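You operate a simulated robot arm through the tools that you are given. There is no shell and no other tool.

The job below is to be done with a simulated robot arm. You get a single attempt, and the scene is never put back.

Task
Clean the brown patch from under the yellow can.
Fine: stand the can before the drum, damp the yellow cloth in the steel dish, rub, cloth back, can back. Set down upright: yellow can. What is to be rubbed or washed off counts as gone when no trace of it is left.
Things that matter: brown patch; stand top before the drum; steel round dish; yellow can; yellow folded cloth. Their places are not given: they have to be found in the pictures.

The check looks at the end state, three seconds after you hand in, the way a careful person would. Anything else that was tipped, shoved, dropped, spilled or broken makes it a failure. Flat cloth is picked up by pressing the open fingertips on it (5 to 10 N) and closing them slowly along it; thin cloth reads only 2 to 8 mm in the jaws.

Robot
A 7-joint arm with a two-finger gripper, fixed in place. Base frame: the origin is at the foot of the arm, x ahead of it, y to its left, z up. Units: cm, rad, N and s.
With the tool pointing down near the work surface it reaches from about 30 to 76 cm from the base axis. Its first joint turns from -2.897 to 2.897 rad. Payload 1.71 kg.
The tool frame sits at the grasp point between the pads (the TCP): z along the fingers, y along the line on which they close. The tips reach 2 cm beyond it. Largest opening 9.6 cm; the body of the gripper starts 11.3 cm behind the TCP.
Orientation is told as [roll, pitch, yaw] about the base's x, y, z axes, in that order, counted from this pose: with the fingers straight down and closing along the base's y, the tool's x points along the base's -x, its y along +y and its z along -z.

Tools
- The arm moves only by the tool move_arm. Its argument "series" is a list of rows, each a list of 7 numbers: the turn, a rotation vector about the tool's x, y, z in rad, then the shift along the tool's x, y, z in cm, then the opening, from 0 (shut) to 1 (fully open). In form: [[rx, ry, rz, x, y, z, grip], ...]. A call has 1 to 20 rows; each row shifts and turns the commanded pose from where the row before left it, along the tool's axes as they then stand. Each row takes 0.2 s and may step no farther than 5 cm and 0.15 rad from the row before; otherwise, or with a gripper value out of range, the whole call is refused. Where a pose cannot be reached the arm comes as near as it can. A force on the tool above 40 N (or 10 N above the force at the start of the call, whichever is more), or a blocked arm, ends the call early, and 0.2 s more pass. Each finger travels about 15.3 cm/s and halts on what it meets, pressing with about 21 N; the grip force reading is that of the motor and also rises with nothing between the fingers. The clock runs only during rows and for 0.2 s after the last one: add rows that do not move to give the fingers time. The reply holds the time, the measured pose of the TCP, the force on the tool along the base axes, the opening and the grip force, in the units named above and with some noise, with the torque about the TCP (base axes, N m) and any sound that the robot's microphone picked up, and new pictures: "pictures" is both (left out), scene, wrist or none.
- Cameras (640 x 400 px; columns grow to the right, rows downward): "scene" is fixed at [39.91, 64.91, 138.47]; the picture's right is [-0.33, 0.94, 0.00], its down [0.80, 0.28, -0.53] and it looks along [-0.50, -0.17, -0.85] (base axes); focal length 214 px, centre (320, 200). "wrist" rides on the gripper at [6.6, 1.4, -14.5] in the tool frame; the picture's right is [-0.21, 0.98, 0.00], its down [-0.88, -0.18, -0.44] and it looks along [-0.44, -0.09, 0.90] (tool axes); focal length 275 px, centre (320, 200).
- lift_body(by): slides the trunk up (or, below 0, down) by that many cm; the arm rides with it, the base frame stays. It gives what a move gives, with no picture.
- probe_pixels(camera, pixels): there is no depth. For up to 12 entries [column, row, z] of the newest picture of that camera ("zoom" is the newest enlarged one), the place [x, y] in the base frame at which the ray of that pixel passes the height z, good to about 0.3 cm. It takes no simulated time.
- inspect(camera, box): a new picture of the part [left, top, right, bottom] of that camera's present view, enlarged. It takes no simulated time.
- job_done(): hands the job in; it is judged then, once.

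Open the gripper and draw the arm clear of the work before you hand the job in, unless the task says otherwise.

The tools are called after "Request:" as name(argument=value, ...) on one line, values as JSON. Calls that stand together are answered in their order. move_arm: Moves the arm, as the interface text tells. Its arguments: {"type":"object","properties":{"series":{"type":"array"},"pictures":{"type":"string","enum":["both","scene","wrist","none"]}},"required":["series"]} The other tools are called the same way: lift_body (by) slides the trunk up or down; probe_pixels (camera, pixels) gives the place at which the rays of pixels pass given heights; inspect (camera, box) takes an enlarged picture of a part of a camera's view; job_done () hands the job in.

At the start:

```text
clock: 0.0
tool_pos: [14.77, 45.43, 116.02]
ee_rot: [0.0, 0.001, 0.0]
wrist_force: [0.2, 0.2, 0.5]
moment: [0.03, 0.02, 0.01]
grip_width: 9.61
gripper_force: 0.2
trunk travel left (down, up): [-27.5, 11.1]
```

scene: 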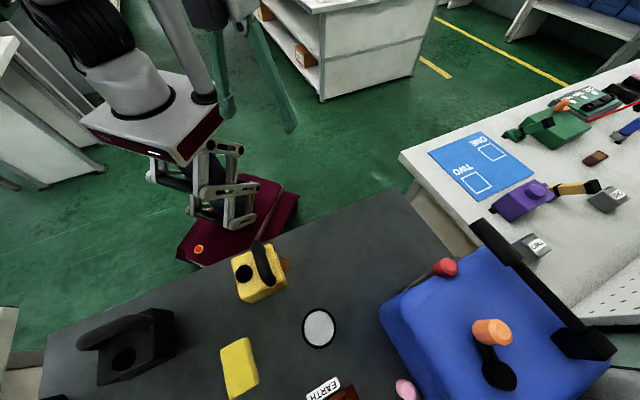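
wrist: 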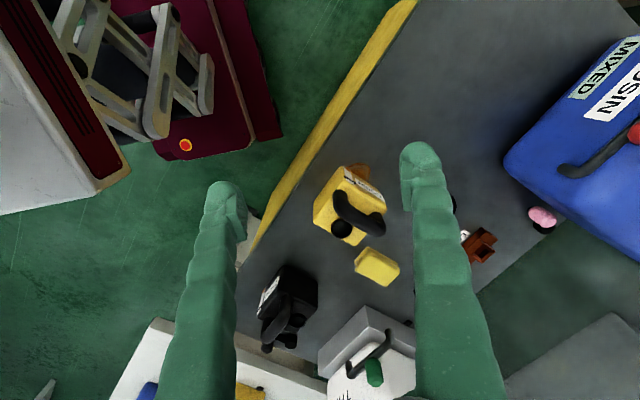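

The first pictures show a yellow can at scene (258,272) with a handle, a yellow cloth at (239,367), a round dish at (319,328), and a blue drum at right. I enlarge the views to understand them better.

Request:
inspect(camera="scene", box=[180, 200, 420, 400])

Request:
inspect(camera="scene", box=[380, 200, 640, 400])

Request:
inspect(camera="wrist", box=[230, 130, 430, 380])

Request:
inspect(camera="wrist", box=[440, 0, 640, 300])

```text
2.00 times, centred on (300, 300) of scene
```

zoom: 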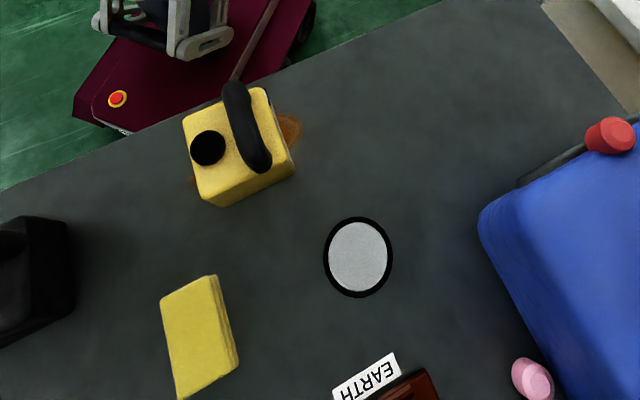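

```text
2.00 times, centred on (510, 300) of scene
```

zoom: 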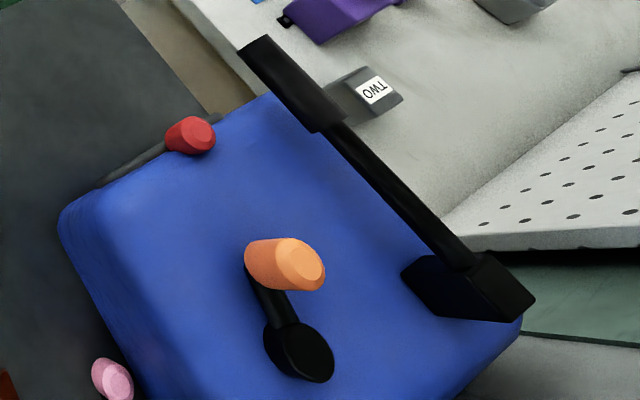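

```text
1.60 times, centred on (330, 255) of wrist
```

zoom: 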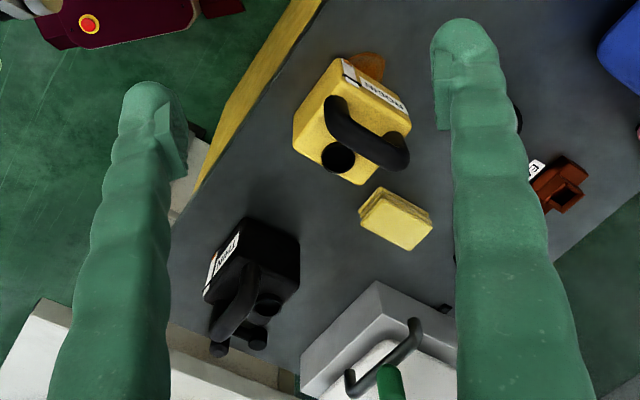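

```text
1.33 times, centred on (540, 150) of wrist
```

zoom: 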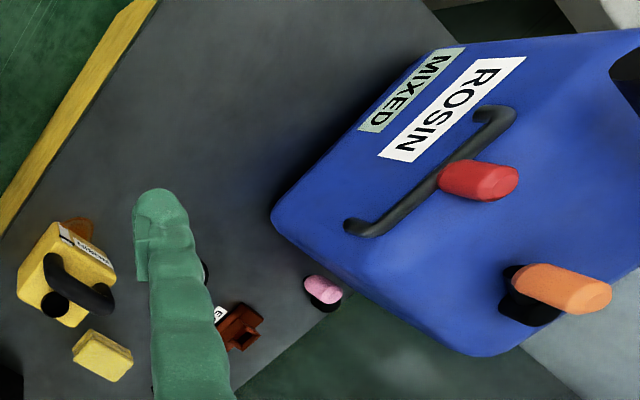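

I triangulate heights by probing the same features in both cameras (cloth, can cap, table points) at several heights.

Request:
probe_pixels(camera="scene", pixels=[[239, 367, 50], [239, 367, 60], [239, 367, 70], [239, 367, 80], [244, 274, 60], [244, 274, 80], [319, 328, 60], [319, 328, 80], [405, 388, 60], [405, 388, 80], [330, 386, 60], [330, 386, 80]])

Request:
probe_pixels(camera="wrist", pixels=[[377, 266, 50], [377, 266, 60], [377, 266, 70], [377, 266, 80], [340, 228, 60], [340, 228, 80], [542, 216, 60], [542, 216, 80], [480, 245, 60], [480, 245, 80]])

```text
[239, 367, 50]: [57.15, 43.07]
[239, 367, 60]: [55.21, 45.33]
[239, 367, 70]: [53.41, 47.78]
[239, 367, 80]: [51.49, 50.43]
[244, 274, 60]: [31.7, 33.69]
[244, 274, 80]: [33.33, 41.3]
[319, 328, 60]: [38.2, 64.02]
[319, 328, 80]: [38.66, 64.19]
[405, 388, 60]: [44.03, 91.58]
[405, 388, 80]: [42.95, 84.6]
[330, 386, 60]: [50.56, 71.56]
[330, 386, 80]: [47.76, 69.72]
```

```text
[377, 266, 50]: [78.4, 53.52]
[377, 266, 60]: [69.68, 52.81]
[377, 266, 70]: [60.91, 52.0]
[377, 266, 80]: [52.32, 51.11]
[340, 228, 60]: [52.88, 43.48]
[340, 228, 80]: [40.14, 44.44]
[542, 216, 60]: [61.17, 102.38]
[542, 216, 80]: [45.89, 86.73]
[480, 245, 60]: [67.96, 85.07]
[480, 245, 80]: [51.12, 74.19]
```

The cloth triangulates at about z 81, the can cap near z 90, so the table top is near 80. I probe table positions around the drum, dish rim, can and patch.

Request:
probe_pixels(camera="scene", pixels=[[340, 250, 79.5], [370, 270, 79.5], [400, 240, 79.5], [360, 300, 79.5], [380, 320, 79.5], [425, 400, 79.5], [379, 308, 100], [408, 190, 79.5], [289, 265, 79.5], [302, 328, 80], [336, 328, 80], [319, 308, 80]])

Request:
probe_pixels(camera="wrist", pixels=[[505, 160, 79.5], [505, 160, 85], [505, 160, 95], [505, 160, 100], [455, 205, 80], [500, 60, 79.5], [410, 20, 79.5], [260, 235, 79.5], [362, 172, 79.5], [573, 258, 100], [625, 130, 100], [565, 172, 100]])

Request:
inspect(camera="scene", box=[360, 220, 480, 300])

Request:
inspect(camera="scene", box=[220, 230, 340, 310])

```text
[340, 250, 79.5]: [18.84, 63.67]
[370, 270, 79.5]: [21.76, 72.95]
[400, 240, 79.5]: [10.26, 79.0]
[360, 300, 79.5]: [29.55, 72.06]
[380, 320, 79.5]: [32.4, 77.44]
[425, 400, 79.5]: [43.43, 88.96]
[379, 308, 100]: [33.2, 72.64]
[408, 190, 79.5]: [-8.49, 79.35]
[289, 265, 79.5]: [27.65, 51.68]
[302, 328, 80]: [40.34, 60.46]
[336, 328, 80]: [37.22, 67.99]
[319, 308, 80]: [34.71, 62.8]
```

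```text
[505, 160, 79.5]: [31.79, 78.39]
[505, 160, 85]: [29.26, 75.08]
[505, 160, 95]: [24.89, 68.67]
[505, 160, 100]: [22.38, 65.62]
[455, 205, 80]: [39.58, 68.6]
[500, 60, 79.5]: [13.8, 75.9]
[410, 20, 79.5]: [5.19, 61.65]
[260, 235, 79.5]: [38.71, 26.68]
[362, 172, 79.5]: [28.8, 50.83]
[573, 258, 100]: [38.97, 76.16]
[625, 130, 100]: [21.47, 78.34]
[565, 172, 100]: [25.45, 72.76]
```

```text
5.00 times, centred on (420, 260) of scene
```

zoom: 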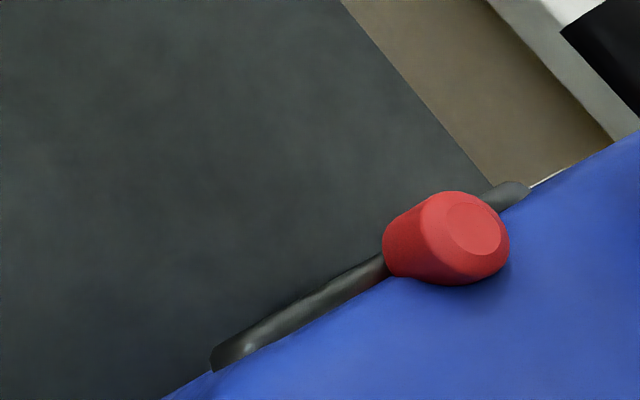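

```text
5.00 times, centred on (280, 270) of scene
```

zoom: 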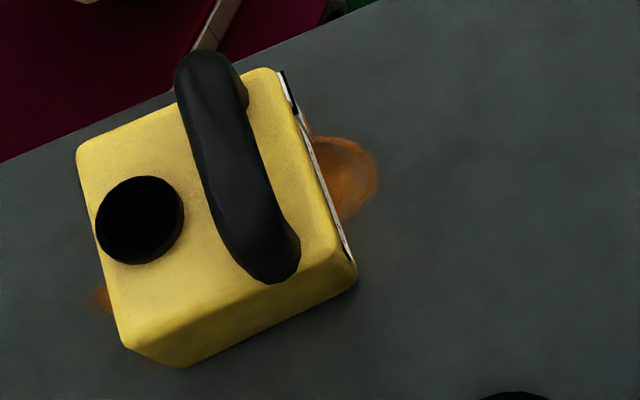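

The table edge runs at about 45° in the base frame (line x+y≈66), and the drum's labelled face appears to face the robot. I move the wrist camera a bit closer to the can for a better look at its handle and surroundings.

Request:
move_arm(series=[[0, 0, 0, -4, 0, 0, 1], [0, 0, 0, -4, 0, 0, 1], [0, 0, 0, -4, 0, 0, 1], [0, 0, 0, 0, 0, 0, 1]])

```text
clock: 1.0
tool_pos: [25.1, 45.52, 116.42]
ee_rot: [0.003, -0.015, 0.0]
wrist_force: [0.0, -0.3, 0.0]
moment: [0.03, 0.02, 0.0]
grip_width: 9.6
gripper_force: 0.0
trunk travel left (down, up): [-27.5, 11.1]
```

scene: 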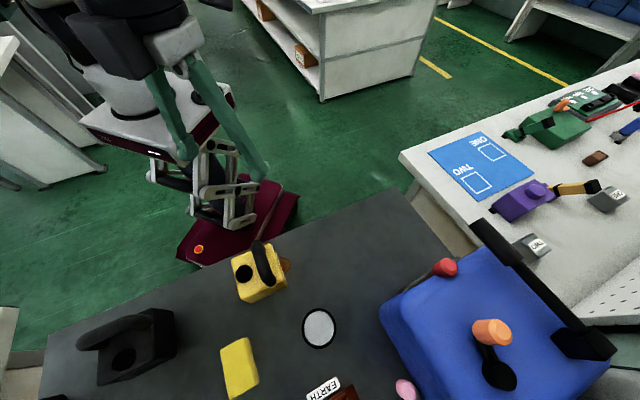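
wrist: 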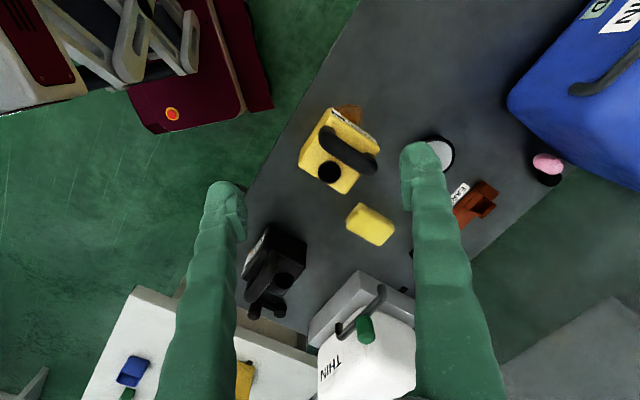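

The cloth, can, dish and other items (black box, EARTH piece, pink knob) are visible. I take enlarged views of the can and drum from the wrist.

Request:
inspect(camera="wrist", box=[280, 80, 400, 260])

Request:
inspect(camera="wrist", box=[400, 0, 760, 225])

Request:
move_arm(series=[[0, 0, 0, 0, 0, 0, 1], [0, 0, 0, 0, 0, 0, 1]], pictures="none")

```text
2.22 times, centred on (340, 170) of wrist
```

zoom: 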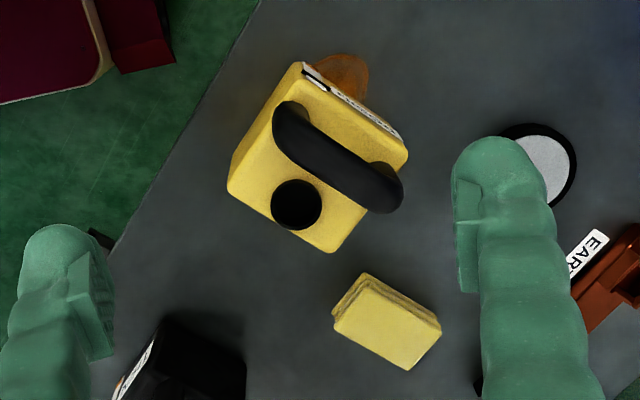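

```text
refused: 760 is not a number from 0 to 640
```

```text
clock: 1.6
tool_pos: [25.05, 45.45, 116.32]
ee_rot: [0.001, -0.014, 0.0]
wrist_force: [-0.4, -0.6, -0.9]
moment: [0.03, -0.06, 0.01]
grip_width: 9.59
gripper_force: 0.1
trunk travel left (down, up): [-27.5, 11.1]
```

The arm is at its reach limit at this height (x stays 25.05), so I'll raise the trunk/lower the tool. I probe the can's handle ends, corners, and the drum features first.

Request:
probe_pixels(camera="scene", pixels=[[271, 284, 88], [271, 284, 94], [255, 243, 88], [255, 243, 94], [244, 274, 89], [232, 260, 88], [270, 244, 88], [285, 282, 88], [241, 299, 88], [263, 264, 93], [291, 265, 79.5], [235, 287, 79.5]])

Request:
probe_pixels(camera="wrist", pixels=[[374, 172, 88], [374, 172, 94], [327, 131, 88], [327, 131, 94], [329, 172, 89], [329, 172, 92], [332, 108, 88], [378, 149, 88], [345, 193, 88], [300, 163, 80], [362, 112, 79.5], [348, 150, 93]])

```text
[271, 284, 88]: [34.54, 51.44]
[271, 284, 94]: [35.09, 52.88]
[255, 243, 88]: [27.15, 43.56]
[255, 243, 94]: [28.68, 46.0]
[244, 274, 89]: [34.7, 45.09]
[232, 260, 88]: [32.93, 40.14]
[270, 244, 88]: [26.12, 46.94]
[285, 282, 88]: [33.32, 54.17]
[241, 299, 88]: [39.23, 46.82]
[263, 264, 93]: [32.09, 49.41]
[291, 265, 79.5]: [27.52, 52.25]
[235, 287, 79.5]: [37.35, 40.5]
```

```text
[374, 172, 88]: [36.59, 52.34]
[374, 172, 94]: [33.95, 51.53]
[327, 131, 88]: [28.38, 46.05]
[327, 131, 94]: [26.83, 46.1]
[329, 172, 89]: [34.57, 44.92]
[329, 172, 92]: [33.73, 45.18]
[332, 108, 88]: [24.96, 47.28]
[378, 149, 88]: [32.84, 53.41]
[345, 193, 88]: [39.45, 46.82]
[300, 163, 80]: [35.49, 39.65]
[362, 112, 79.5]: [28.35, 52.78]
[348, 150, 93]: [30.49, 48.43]
```

The can is ~10×10 cm with top near z 88 and a handle along direction (0.7,0.7) offset from the centre, beside the cap. I raise the trunk 10 cm to extend reach at carrying height.

Request:
lift_body(by=10)

```text
clock: 2.9
tool_pos: [25.03, 45.43, 126.45]
ee_rot: [0.003, -0.014, -0.001]
wrist_force: [0.3, 0.7, -0.3]
moment: [-0.02, 0.01, 0.01]
grip_width: 9.59
gripper_force: 0.1
trunk travel left (down, up): [-37.5, 1.1]
```

Now I turn the tool to yaw +0.785 (fingers closing across the handle) while descending 18 cm above the table area.

Request:
move_arm(series=[[0, 0, -0.131, 0, 0, 3, 1], [0, 0, -0.131, 0, 0, 3, 1], [0, 0, -0.131, 0, 0, 3, 1], [0, 0, -0.131, 0, 0, 3, 1], [0, 0, -0.131, 0, 0, 3, 1], [0, 0, -0.13, 0, 0, 3, 1], [0, 0, 0, 0, 0, 0, 1]])

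```text
clock: 4.5
tool_pos: [25.37, 45.27, 108.25]
ee_rot: [-0.008, -0.013, 0.786]
wrist_force: [-0.4, 0.0, -0.2]
moment: [0.03, -0.01, 0.02]
grip_width: 9.62
gripper_force: 0.1
trunk travel left (down, up): [-37.5, 1.1]
```

scene: 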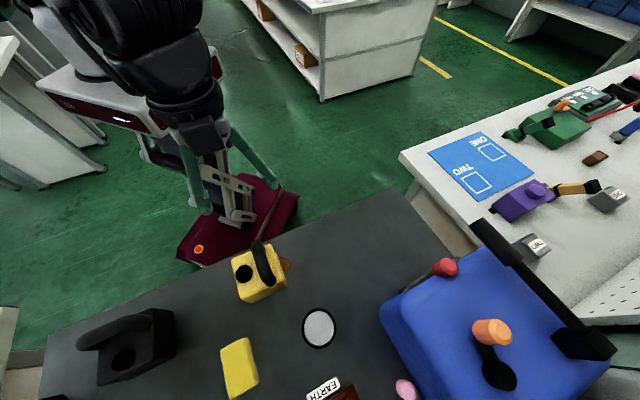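
wrist: 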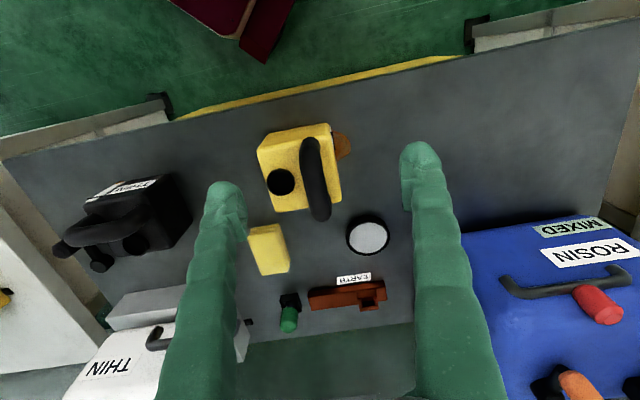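

The view is now aligned with the table: can at (300,165), dish at (367,236), cloth at (270,250), blue drum with "ROSIN/MIXED" at right, a white "THIN" container at lower left. I enlarge several parts to identify them.

Request:
inspect(camera="wrist", box=[440, 180, 640, 400])

Request:
inspect(camera="wrist", box=[0, 150, 240, 400])

Request:
inspect(camera="wrist", box=[230, 100, 400, 300])

```text
1.82 times, centred on (540, 290) of wrist
```

zoom: 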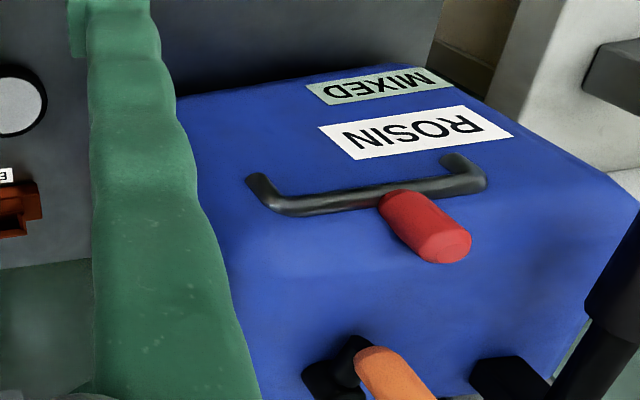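

```text
1.60 times, centred on (120, 275) of wrist
```

zoom: 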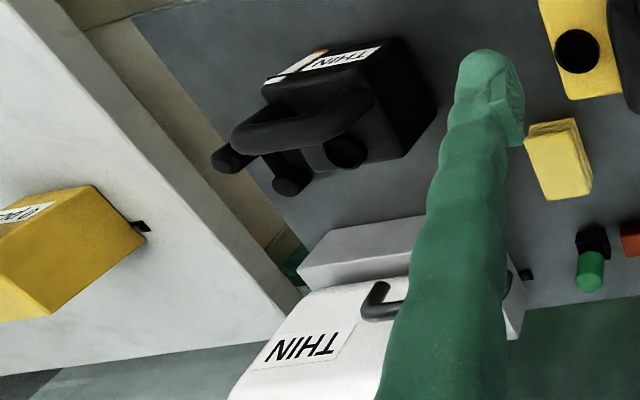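

```text
2.00 times, centred on (315, 200) of wrist
```

zoom: 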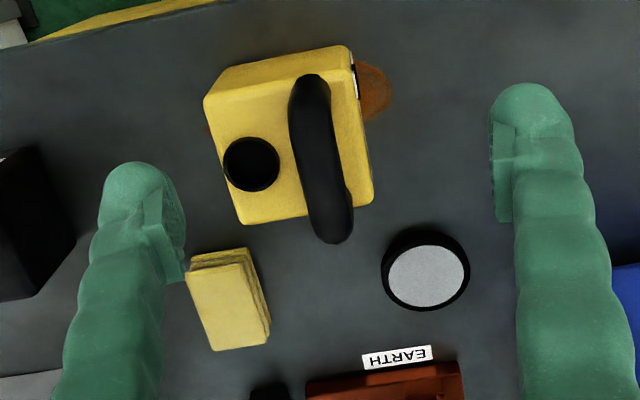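

I probe the dish centre, cloth corners, can features and patch in both cameras again to pin down heights.

Request:
probe_pixels(camera="wrist", pixels=[[369, 238, 78], [369, 238, 80], [369, 238, 82], [280, 182, 88], [280, 182, 90], [311, 142, 90], [322, 215, 90], [342, 199, 88], [275, 212, 88], [350, 145, 79.5], [263, 231, 81], [282, 272, 81]])

Request:
probe_pixels(camera="scene", pixels=[[318.5, 328.5, 78], [318.5, 328.5, 80], [318.5, 328.5, 82], [220, 348, 81], [248, 338, 81], [259, 379, 81], [228, 399, 81], [244, 274, 90], [254, 244, 90], [271, 283, 90], [285, 282, 88], [292, 265, 79.5]])

Request:
inspect(camera="scene", box=[200, 320, 296, 400])

Request:
inspect(camera="scene", box=[280, 290, 370, 360])

```text
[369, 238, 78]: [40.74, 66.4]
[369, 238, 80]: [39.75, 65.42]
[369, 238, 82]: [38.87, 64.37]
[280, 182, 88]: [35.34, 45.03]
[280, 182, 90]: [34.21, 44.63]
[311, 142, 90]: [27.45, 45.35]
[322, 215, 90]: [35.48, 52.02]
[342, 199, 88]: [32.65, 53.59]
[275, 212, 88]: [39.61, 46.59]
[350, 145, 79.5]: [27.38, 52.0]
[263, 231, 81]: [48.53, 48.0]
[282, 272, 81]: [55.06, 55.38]
```

```text
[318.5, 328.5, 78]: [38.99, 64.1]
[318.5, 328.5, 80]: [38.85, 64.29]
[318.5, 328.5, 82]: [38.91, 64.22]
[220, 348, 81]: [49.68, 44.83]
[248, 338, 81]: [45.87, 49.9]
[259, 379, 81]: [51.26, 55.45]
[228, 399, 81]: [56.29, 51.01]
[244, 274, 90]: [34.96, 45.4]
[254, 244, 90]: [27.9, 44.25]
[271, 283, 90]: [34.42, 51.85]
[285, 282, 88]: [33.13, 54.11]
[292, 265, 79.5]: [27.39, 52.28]
```

```text
5.00 times, centred on (248, 360) of scene
```

zoom: 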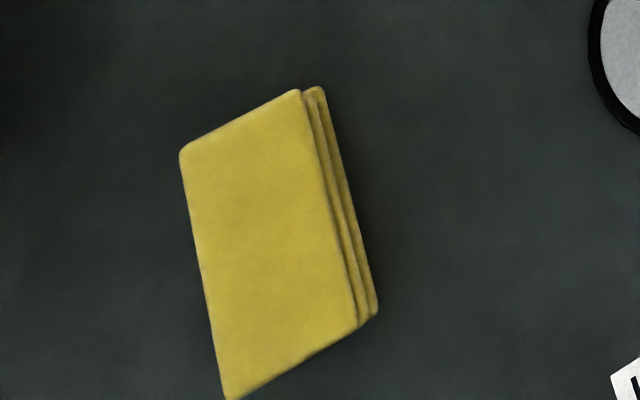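

```text
5.71 times, centred on (325, 325) of scene
```

zoom: 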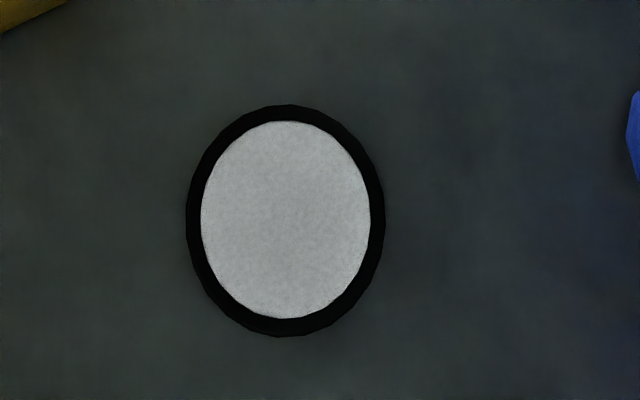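

Estimates: dish centre (38.9,64.3) top ~z 82, cloth centre about (50.8,50.3), table ~z 79.5–80, handle middle about (31.1,48.4) with top ~z 92. I move above the handle to z 99 with the gripper narrowed to ~4 cm (so the finger fits between handle and cap), also removing the small tilt.

Request:
move_arm(series=[[-0.0099, 0.0099, 0, -2.09, -0.61, 3.0, 0.7], [0, 0, 0, -2.09, -0.61, 3.1, 0.42], [0, 0, 0, -2.09, -0.61, 3.1, 0.42], [0, 0, 0, 0, 0, 0, 0.42], [0, 0, 0, 0, 0, 0, 0.42]])

```text
clock: 5.7
tool_pos: [31.33, 48.65, 99.02]
ee_rot: [0.002, -0.001, 0.786]
wrist_force: [0.0, 0.5, 0.0]
moment: [0.01, 0.07, -0.04]
grip_width: 4.03
gripper_force: 0.0
trunk travel left (down, up): [-37.5, 1.1]
```

scene: 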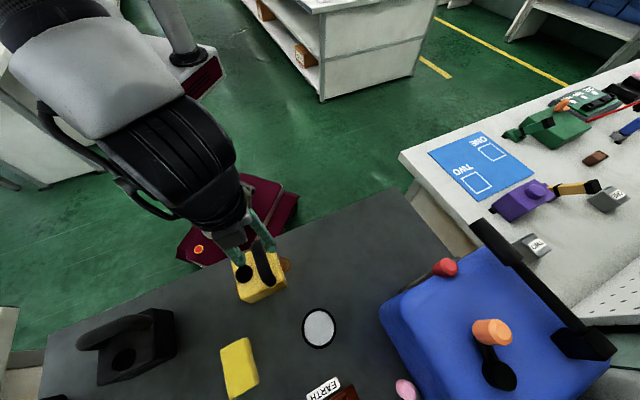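
wrist: 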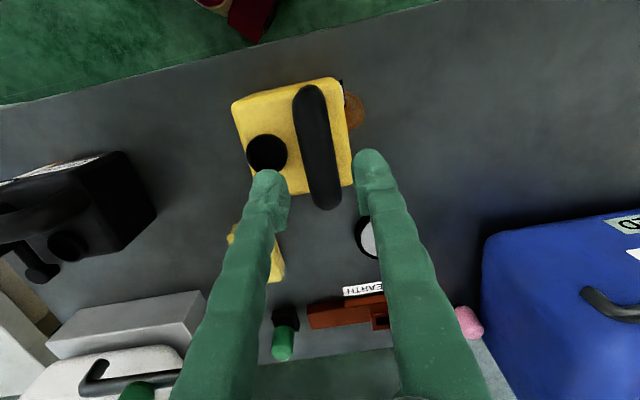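

The handle runs under the TCP: the point below the TCP at z 92 projects to about (320,158), on the handle's centreline. I enlarge to verify finger clearance around the handle and cap.

Request:
inspect(camera="wrist", box=[220, 70, 400, 230])

Request:
inspect(camera="scene", box=[210, 210, 320, 310])

```text
2.50 times, centred on (310, 150) of wrist
```

zoom: 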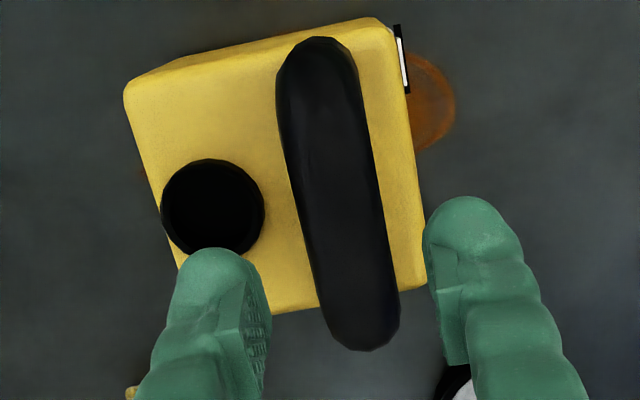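

```text
4.00 times, centred on (265, 260) of scene
```

zoom: 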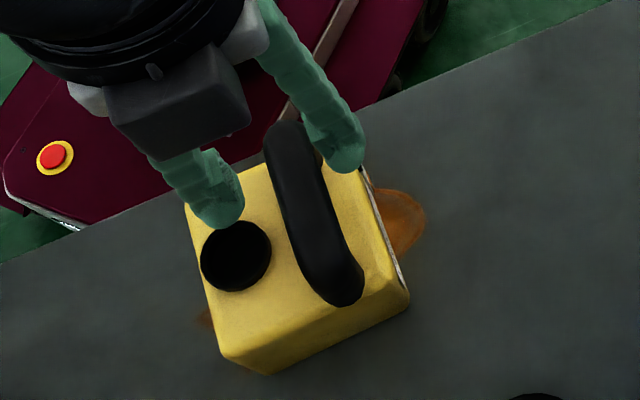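

The fingers line up either side of the handle, with the cap at left. I probe the handle's centreline and top edges to check the yaw precisely.

Request:
probe_pixels(camera="wrist", pixels=[[308, 96, 91.5], [326.8, 200, 91.5], [319, 158, 91.5], [236, 105, 88], [328, 79, 88], [340, 90, 88], [350, 178, 88], [266, 153, 89], [247, 153, 89], [287.5, 153, 89], [292, 198, 88], [357, 110, 79.5]])

```text
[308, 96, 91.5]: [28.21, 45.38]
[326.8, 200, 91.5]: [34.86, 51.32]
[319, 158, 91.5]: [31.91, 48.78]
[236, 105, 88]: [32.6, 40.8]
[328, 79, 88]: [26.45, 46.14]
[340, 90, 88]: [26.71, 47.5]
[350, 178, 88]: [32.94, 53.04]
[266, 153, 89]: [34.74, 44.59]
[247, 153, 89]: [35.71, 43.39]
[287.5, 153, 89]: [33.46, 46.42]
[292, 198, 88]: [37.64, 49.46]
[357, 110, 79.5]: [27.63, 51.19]
```

The handle is ~0.3 cm to the −u side of the TCP, and the cap's near edge is ~2.8 cm away. I shift slightly and descend to TCP z≈91.6 (tips ~89.6, above the cap) with a 3.75 cm opening.

Request:
move_arm(series=[[0, 0, 0, 0, -0.25, 2, 0.39], [0, 0, 0, 0, 0, 2, 0.39], [0, 0, 0, 0, 0, 2, 0.39], [0, 0, 0, 0, 0, 1.4, 0.39], [0, 0, 0, 0, 0, 0, 0.39]])

```text
clock: 6.9
tool_pos: [31.15, 48.48, 91.79]
ee_rot: [0.003, -0.003, 0.784]
wrist_force: [-0.1, 0.3, 0.2]
moment: [-0.01, 0.01, -0.01]
grip_width: 3.74
gripper_force: 0.0
trunk travel left (down, up): [-37.5, 1.1]
```

scene: 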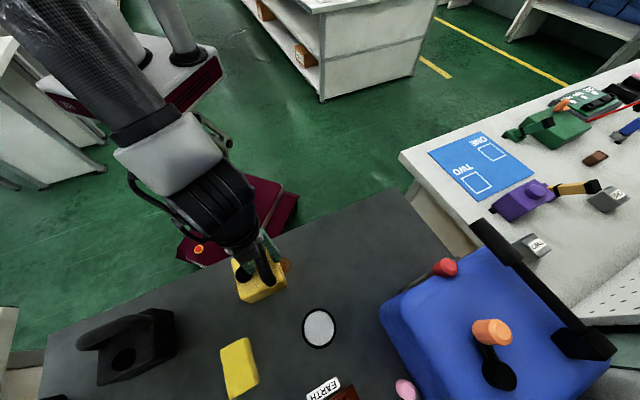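
wrist: 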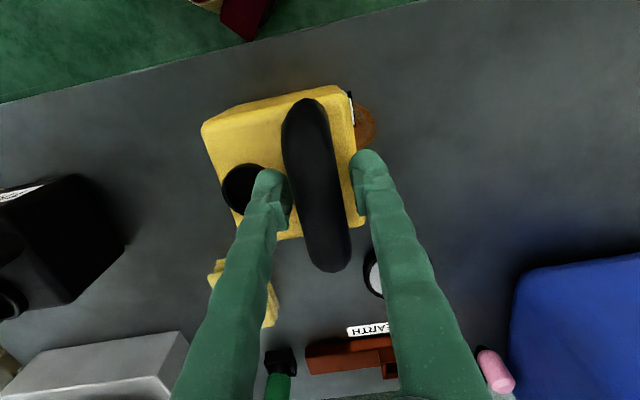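

The fingers straddle the handle with no contact force. I inspect closely before closing.

Request:
inspect(camera="wrist", box=[220, 90, 420, 280])

Request:
inspect(camera="scene", box=[220, 220, 320, 310])

```text
2.11 times, centred on (320, 185) of wrist
```

zoom: 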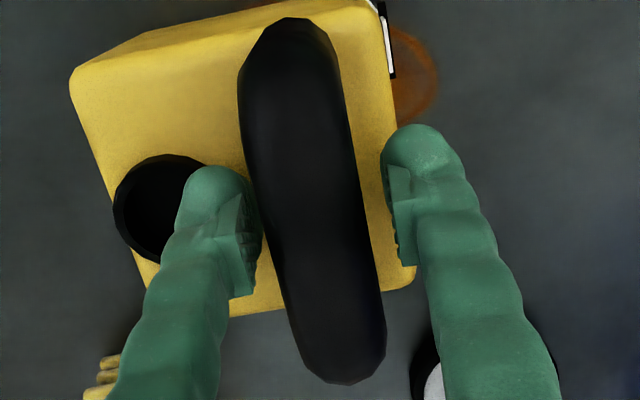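

```text
4.44 times, centred on (270, 265) of scene
```

zoom: 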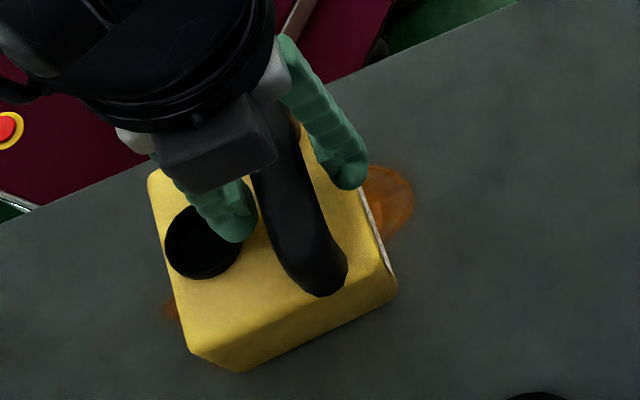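

The pads sit on both sides of the handle with clearance. I close the gripper on it.

Request:
move_arm(series=[[0, 0, 0, 0, 0, 0, 0.34], [0, 0, 0, 0, 0, 0, 0.3], [0, 0, 0, 0, 0, 0, 0.25], [0, 0, 0, 0, 0, 0, 0.15], [0, 0, 0, 0, 0, 0, 0], [0, 0, 0, 0, 0, 0, 0]], pictures="wrist")

```text
clock: 8.3
tool_pos: [31.16, 48.35, 91.7]
ee_rot: [0.002, 0.001, 0.787]
wrist_force: [1.2, -0.9, 0.5]
moment: [-0.01, 0.03, -0.04]
grip_width: 2.21
gripper_force: 20.7
trunk travel left (down, up): [-37.5, 1.1]
```

wrist: 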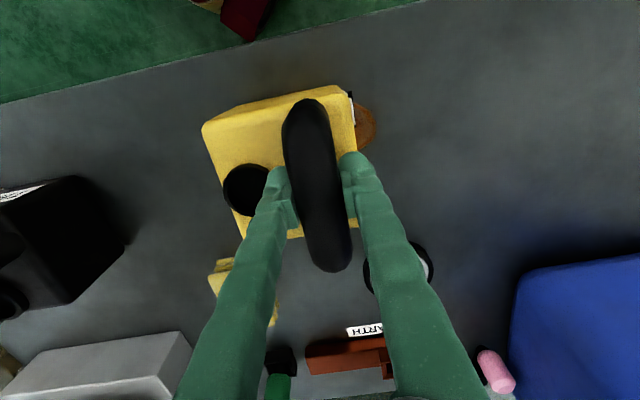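

The handle is gripped (2.21 cm). I lift slowly 1 cm and check the load.

Request:
move_arm(series=[[0, 0, 0, 0, 0, -0.3, 0], [0, 0, 0, 0, 0, -0.4, 0], [0, 0, 0, 0, 0, -0.5, 0], [0, 0, 0, 0, 0, 0, 0]], pictures="both")

```text
clock: 9.3
tool_pos: [31.28, 48.58, 92.91]
ee_rot: [0.0, 0.001, 0.786]
wrist_force: [0.1, -0.1, -5.4]
moment: [0.09, 0.07, 0.0]
grip_width: 2.22
gripper_force: 21.3
trunk travel left (down, up): [-37.5, 1.1]
```

scene: 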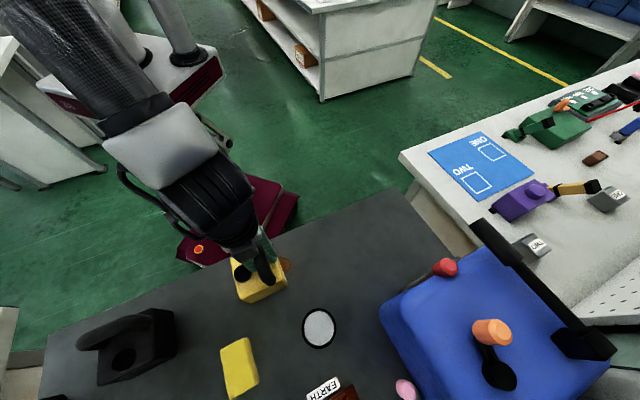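
wrist: 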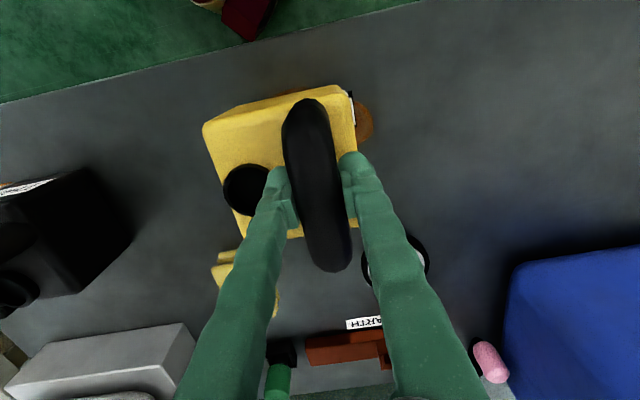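

Load is 5.4 N and the can hangs steadily. I raise it 4 cm more and carry it along the table toward the front of the blue drum, ending at about (12.7,72.1).

Request:
move_arm(series=[[0, 0, 0, 0, 0, -1.5, 0], [0, 0, 0, 0, 0, -2, 0], [0, 0, 0, -0.3, 1, -0.5, 0], [0, 0, 0, -0.3, 2, 0, 0], [0, 0, 0, -0.3, 3, 0, 0], [0, 0, 0, -0.3, 3, 0, 0], [0, 0, 0, -0.3, 3, 0, 0], [0, 0, 0, -0.3, 3, 0, 0], [0, 0, 0, -0.3, 3, 0, 0], [0, 0, 0, 0, 1, 0, 0], [0, 0, 0, 0, 0, 0, 0]])

```text
clock: 11.7
tool_pos: [19.31, 63.41, 97.1]
ee_rot: [0.0, 0.0, 0.784]
wrist_force: [0.4, -0.7, -5.8]
moment: [0.1, 0.09, -0.01]
grip_width: 2.23
gripper_force: 20.8
trunk travel left (down, up): [-37.5, 1.1]
```

scene: 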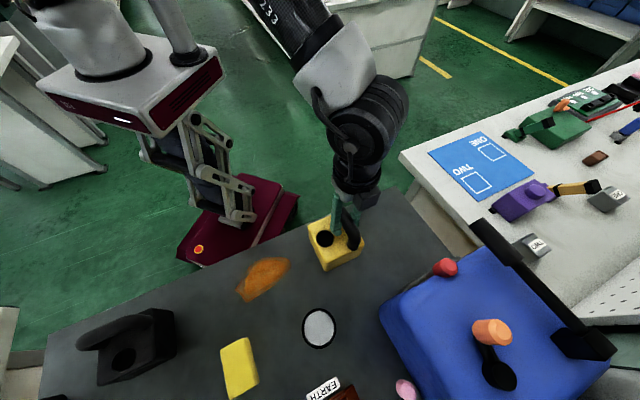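
wrist: 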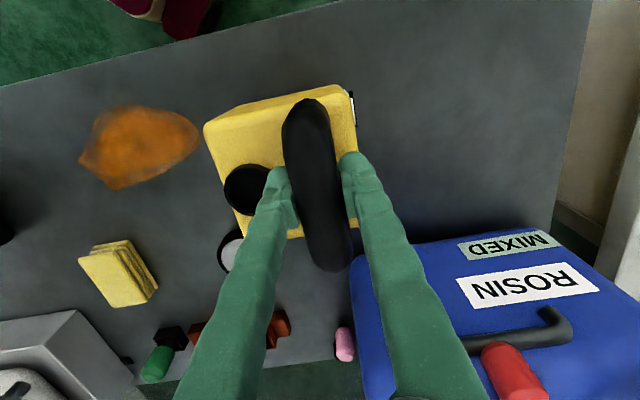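

The patch (scene (262,278), wrist (140,145)) is now exposed. I probe the drum's front edge and the patch outline before continuing.

Request:
probe_pixels(camera="wrist", pixels=[[350, 264, 79.5], [452, 242, 79.5], [550, 228, 79.5], [555, 225, 79.5], [590, 5, 79.5], [80, 160, 79.5], [110, 188, 79.5], [200, 130, 79.5], [140, 106, 79.5], [95, 118, 79.5], [180, 160, 79.5]])

Request:
probe_pixels(camera="scene", pixels=[[235, 286, 79.5], [247, 302, 79.5], [290, 260, 79.5], [262, 258, 79.5], [288, 270, 79.5], [270, 289, 79.5], [245, 276, 79.5]])

Request:
inspect(camera="scene", box=[210, 230, 310, 320])

Request:
inspect(camera="wrist", box=[60, 80, 240, 320])

```text
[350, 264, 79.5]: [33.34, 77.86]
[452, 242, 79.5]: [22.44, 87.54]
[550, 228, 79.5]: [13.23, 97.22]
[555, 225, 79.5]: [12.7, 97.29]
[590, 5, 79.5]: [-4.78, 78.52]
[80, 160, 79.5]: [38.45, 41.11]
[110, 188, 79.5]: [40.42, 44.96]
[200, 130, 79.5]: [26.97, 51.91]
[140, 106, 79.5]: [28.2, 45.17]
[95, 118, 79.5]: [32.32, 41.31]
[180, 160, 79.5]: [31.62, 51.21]
```

```text
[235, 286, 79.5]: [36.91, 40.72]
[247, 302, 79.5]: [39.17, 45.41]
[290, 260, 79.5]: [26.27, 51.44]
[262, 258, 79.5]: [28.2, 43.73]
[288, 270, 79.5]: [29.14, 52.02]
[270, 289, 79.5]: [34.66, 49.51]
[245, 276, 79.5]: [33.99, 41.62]
```

```text
4.44 times, centred on (260, 275) of scene
```

zoom: 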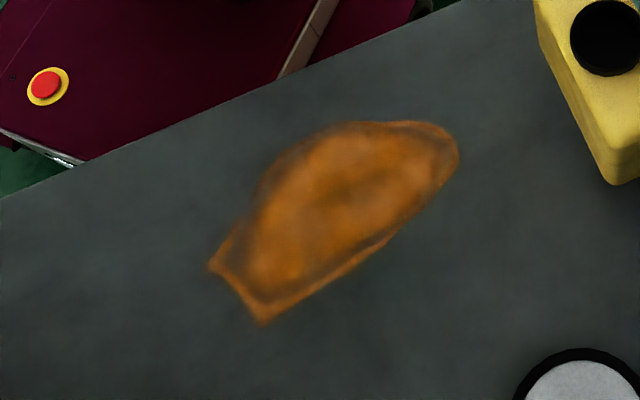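

```text
1.67 times, centred on (150, 200) of wrist
```

zoom: 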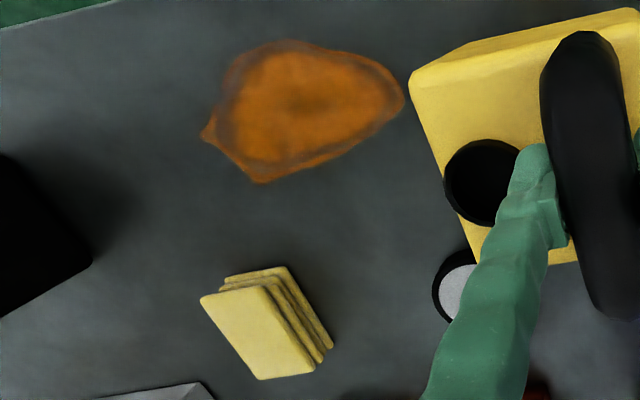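

The drum's front foot is at v≈78 (u 31–59 in the table frame), so a spot at u≈41, v≈60 is right before it. I carry the can the remaining 11.8 cm and start lowering.

Request:
move_arm(series=[[0, 0, 0, -0.3, 1.5, 0, 0], [0, 0, 0, -0.3, 2.5, 0, 0], [0, 0, 0, -0.3, 2.5, 0, 0], [0, 0, 0, -0.3, 2.5, 0, 0], [0, 0, 0, -0.3, 1.8, 0, 0], [0, 0, 0, 0, 1.0, 0, 0], [0, 0, 0, 0, 0, 1.5, 0], [0, 0, 0, 0, 0, 1.5, 0], [0, 0, 0, 0, 0, 0.5, 0], [0, 0, 0, 0, 0, 0, 0]])

```text
clock: 13.9
tool_pos: [12.04, 73.03, 93.47]
ee_rot: [0.0, 0.0, 0.786]
wrist_force: [-0.9, -0.1, -5.8]
moment: [0.06, 0.08, -0.01]
grip_width: 2.24
gripper_force: 21.1
trunk travel left (down, up): [-37.5, 1.1]
```

scene: 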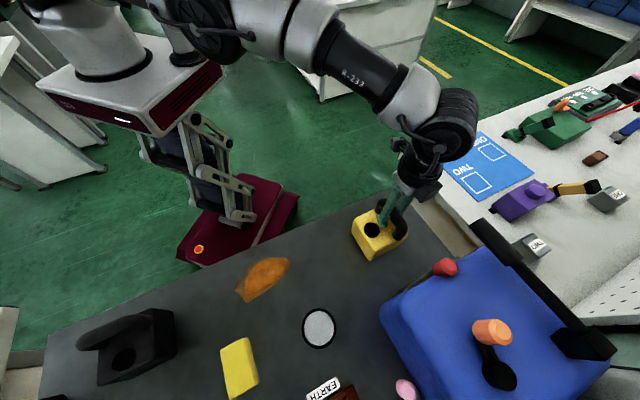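
wrist: 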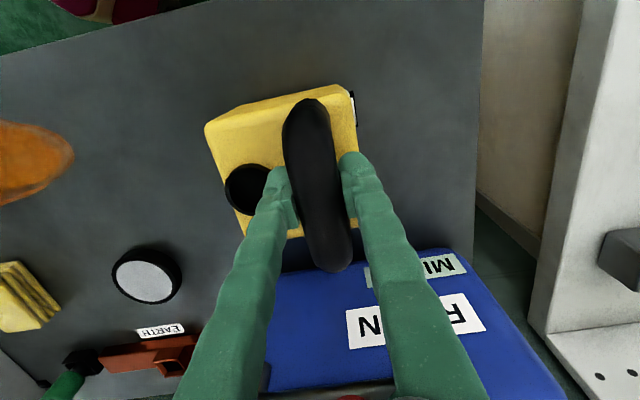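

The can hangs right in front of the drum at (12.0,73.0). I lower it gently, expecting contact at TCP z≈91.7.

Request:
move_arm(series=[[0, 0, 0, 0, 0, 0.6, 0], [0, 0, 0, 0, 0, 0.5, 0], [0, 0, 0, 0, 0, 0.3, 0], [0, 0, 0, 0, 0, 0.15, 0], [0, 0, 0, 0, 0, 0, 0]], pictures="none")

```text
clock: 15.1
tool_pos: [12.0, 73.04, 91.91]
ee_rot: [0.0, -0.001, 0.787]
wrist_force: [-0.1, 0.1, -6.0]
moment: [0.05, 0.03, 0.02]
grip_width: 2.27
gripper_force: 20.9
trunk travel left (down, up): [-37.5, 1.1]
```

Still hanging at 91.9 (force −6.0 N). I lower in 0.1–0.15 cm steps.

Request:
move_arm(series=[[0, 0, 0, 0, 0, 0.12, 0], [0, 0, 0, 0, 0, 0.12, 0], [0, 0, 0, 0, 0, 0, 0]], pictures="wrist")

```text
clock: 15.9
tool_pos: [12.12, 73.02, 91.99]
ee_rot: [0.001, -0.001, 0.784]
wrist_force: [-0.6, 3.8, 4.3]
moment: [-0.31, -0.01, 0.01]
grip_width: 2.22
gripper_force: 20.8
trunk travel left (down, up): [-37.5, 1.1]
```

wrist: 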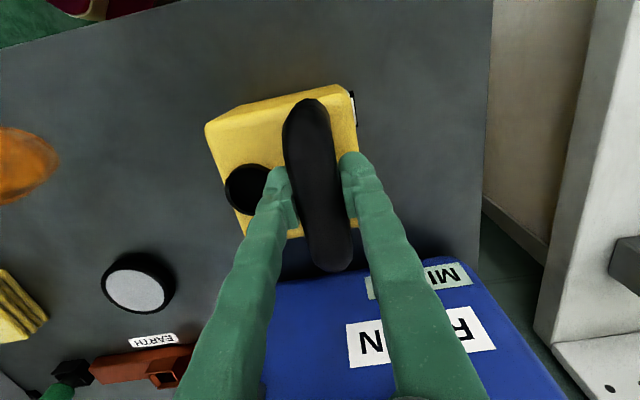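

The can is standing (force flipped to +4.3 N). I open to the same 3.75 cm and let it settle.

Request:
move_arm(series=[[0, 0, 0, 0, 0, 0, 0.24], [0, 0, 0, 0, 0, 0, 0.28], [0, 0, 0, 0, 0, 0, 0.34], [0, 0, 0, 0, 0, 0, 0.38], [0, 0, 0, 0, 0, 0, 0.38]])

```text
clock: 17.1
tool_pos: [11.9, 73.02, 91.87]
ee_rot: [-0.001, 0.0, 0.786]
wrist_force: [0.7, -0.1, 0.6]
moment: [-0.02, -0.01, -0.02]
grip_width: 3.65
gripper_force: 0.2
trunk travel left (down, up): [-37.5, 1.1]
```

scene: 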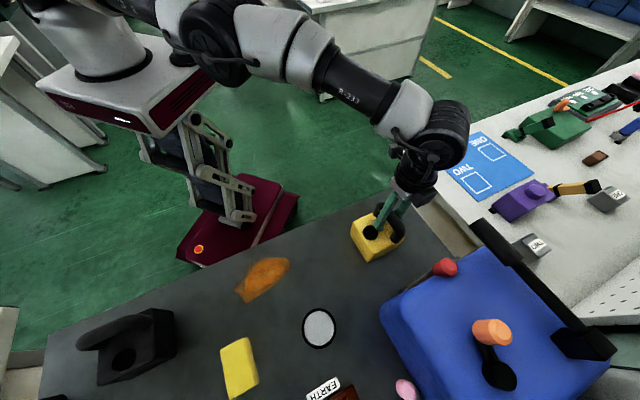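
wrist: 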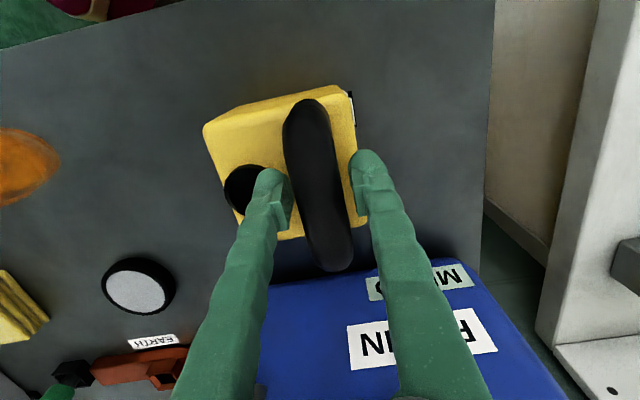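

The can stands upright and released. I go up 5 cm and travel over to above the cloth at about (50.8,50.3), keeping z≈97.

Request:
move_arm(series=[[0, 0, 0, 0, 0, -1.5, 0.38], [0, 0, 0, 0, 0, -2, 0.38], [0, 0, 0, 0, 0, -1.7, 0.38], [0, 0, 0, 0, -2, 0, 0.38], [0, 0, 0, 0, -4, 0, 0.38], [0, 0, 0, -1, -4, 0, 0.38], [0, 0, 0, -1, -4, 0, 0.38], [0, 0, 0, -1, -4, 0, 0.38], [0, 0, 0, -1, -4, 0, 0.38], [0, 0, 0, -1, -4, 0, 0.38], [0, 0, 0, -1, -4, 0, 0.38], [0, 0, 0, -1, -4, 0, 0.38], [0, 0, 0, -1, -3, 0, 0.38], [0, 0, 0, 0, 0, 0, 0.38]])

```text
clock: 20.1
tool_pos: [43.65, 52.24, 96.93]
ee_rot: [-0.001, -0.001, 0.785]
wrist_force: [-0.6, -0.2, -0.7]
moment: [0.0, -0.01, 0.03]
grip_width: 3.66
gripper_force: 0.1
trunk travel left (down, up): [-37.5, 1.1]
```

scene: 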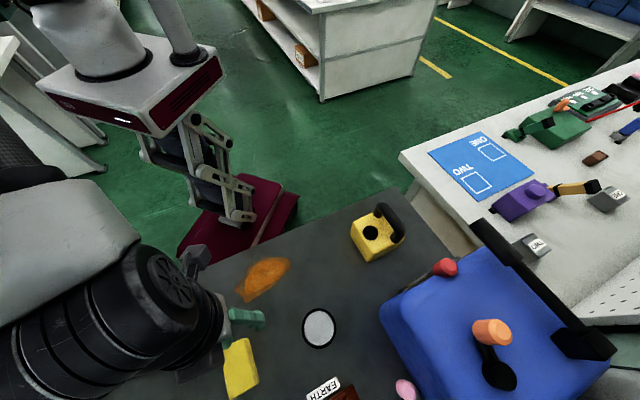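
wrist: 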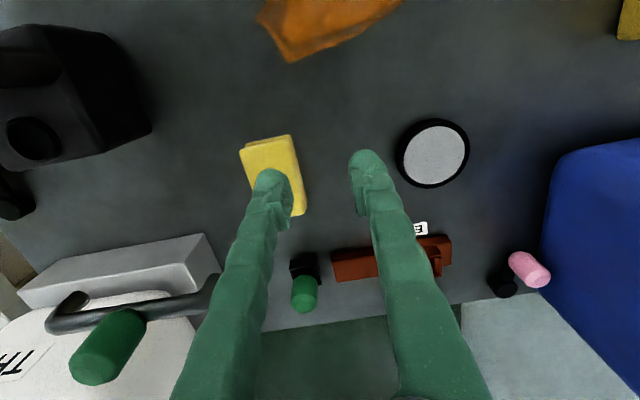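

The cloth is at wrist (272,175) with the dish at (432,152). I probe the cloth's corners, the dish, and neighbouring objects (grey block, white container, green knob) to check clearance.

Request:
inspect(camera="wrist", box=[180, 110, 340, 320])

Request:
probe_pixels(camera="wrist", pixels=[[239, 151, 81.5], [291, 134, 81.5], [306, 210, 81.5], [432, 152, 82], [432, 152, 80], [205, 234, 85], [220, 275, 85], [305, 300, 83], [120, 330, 95], [398, 155, 82], [470, 150, 82], [264, 165, 81.5]])

Request:
inspect(camera="wrist", box=[380, 100, 500, 200])

```text
1.90 times, centred on (260, 215) of wrist
```

zoom: 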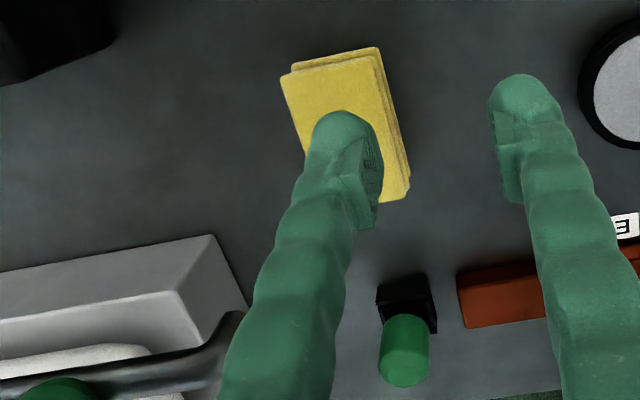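

```text
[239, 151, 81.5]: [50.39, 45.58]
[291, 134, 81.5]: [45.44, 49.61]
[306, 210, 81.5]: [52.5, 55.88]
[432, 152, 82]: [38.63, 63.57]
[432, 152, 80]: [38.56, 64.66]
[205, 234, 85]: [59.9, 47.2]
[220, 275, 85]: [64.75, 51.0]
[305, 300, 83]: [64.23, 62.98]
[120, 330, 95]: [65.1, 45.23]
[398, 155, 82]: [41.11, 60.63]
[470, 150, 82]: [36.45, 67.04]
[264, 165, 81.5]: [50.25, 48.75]
```

```text
4.00 times, centred on (440, 150) of wrist
```

zoom: 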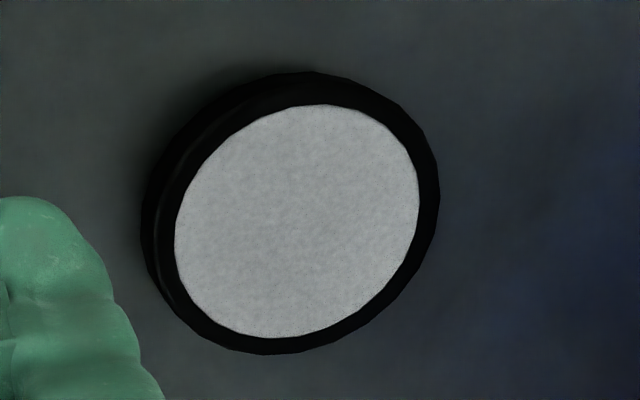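

Cloth spans u −3.5..2.9 and v 67.3..75.7 in table coordinates, centre about (50.8,50.3). I move above it at z≈92 with ~4 cm opening, and look again.

Request:
move_arm(series=[[0, 0, 0, -1.2, -2.2, 0, 0.42], [0, 0, 0, -1.3, -2.2, 0, 0.42], [0, 0, 0, -1.2, -2.0, 1, 0.42], [0, 0, 0, 0, 0, 2, 0.42], [0, 0, 0, 0, 0, 2, 0.42], [0, 0, 0, 0, 0, 0, 0.42]])

```text
clock: 21.5
tool_pos: [50.95, 50.46, 91.84]
ee_rot: [0.0, 0.0, 0.786]
wrist_force: [0.1, -0.5, -0.1]
moment: [0.01, -0.01, 0.03]
grip_width: 4.04
gripper_force: 0.0
trunk travel left (down, up): [-37.5, 1.1]
```

scene: 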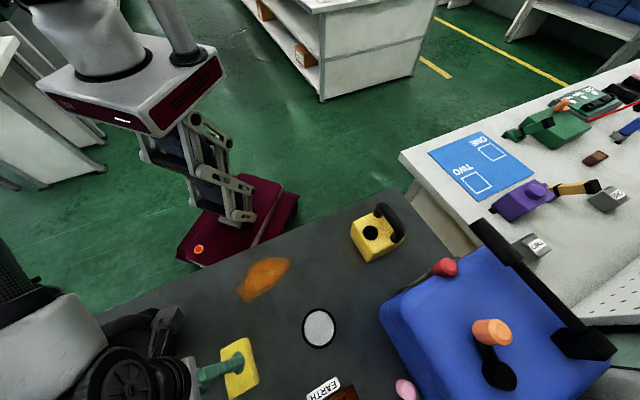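
wrist: 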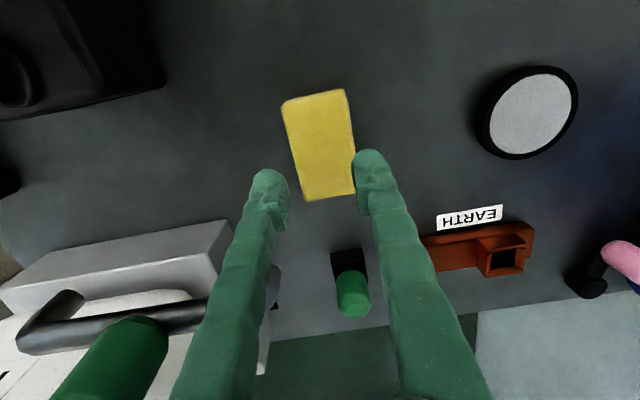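

The cloth is centred under the TCP, but the white container's handle (left, around (120,320)) may be close; rough triangulation is worrying. I inspect the scene just below the frame to see how near it is to the fingers.

Request:
inspect(camera="scene", box=[80, 396, 400, 400])

Request:
inspect(camera="wrist", box=[0, 200, 320, 400])

```text
2.00 times, centred on (240, 398) of scene
```

zoom: 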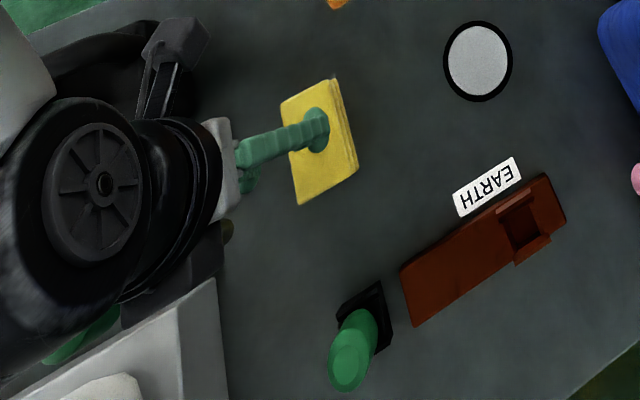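

```text
2.00 times, centred on (160, 300) of wrist
```

zoom: 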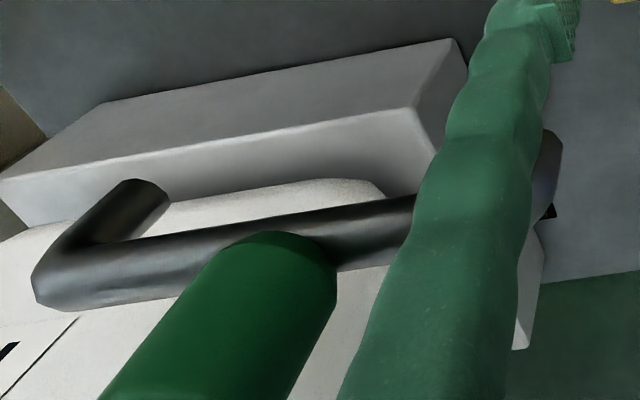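

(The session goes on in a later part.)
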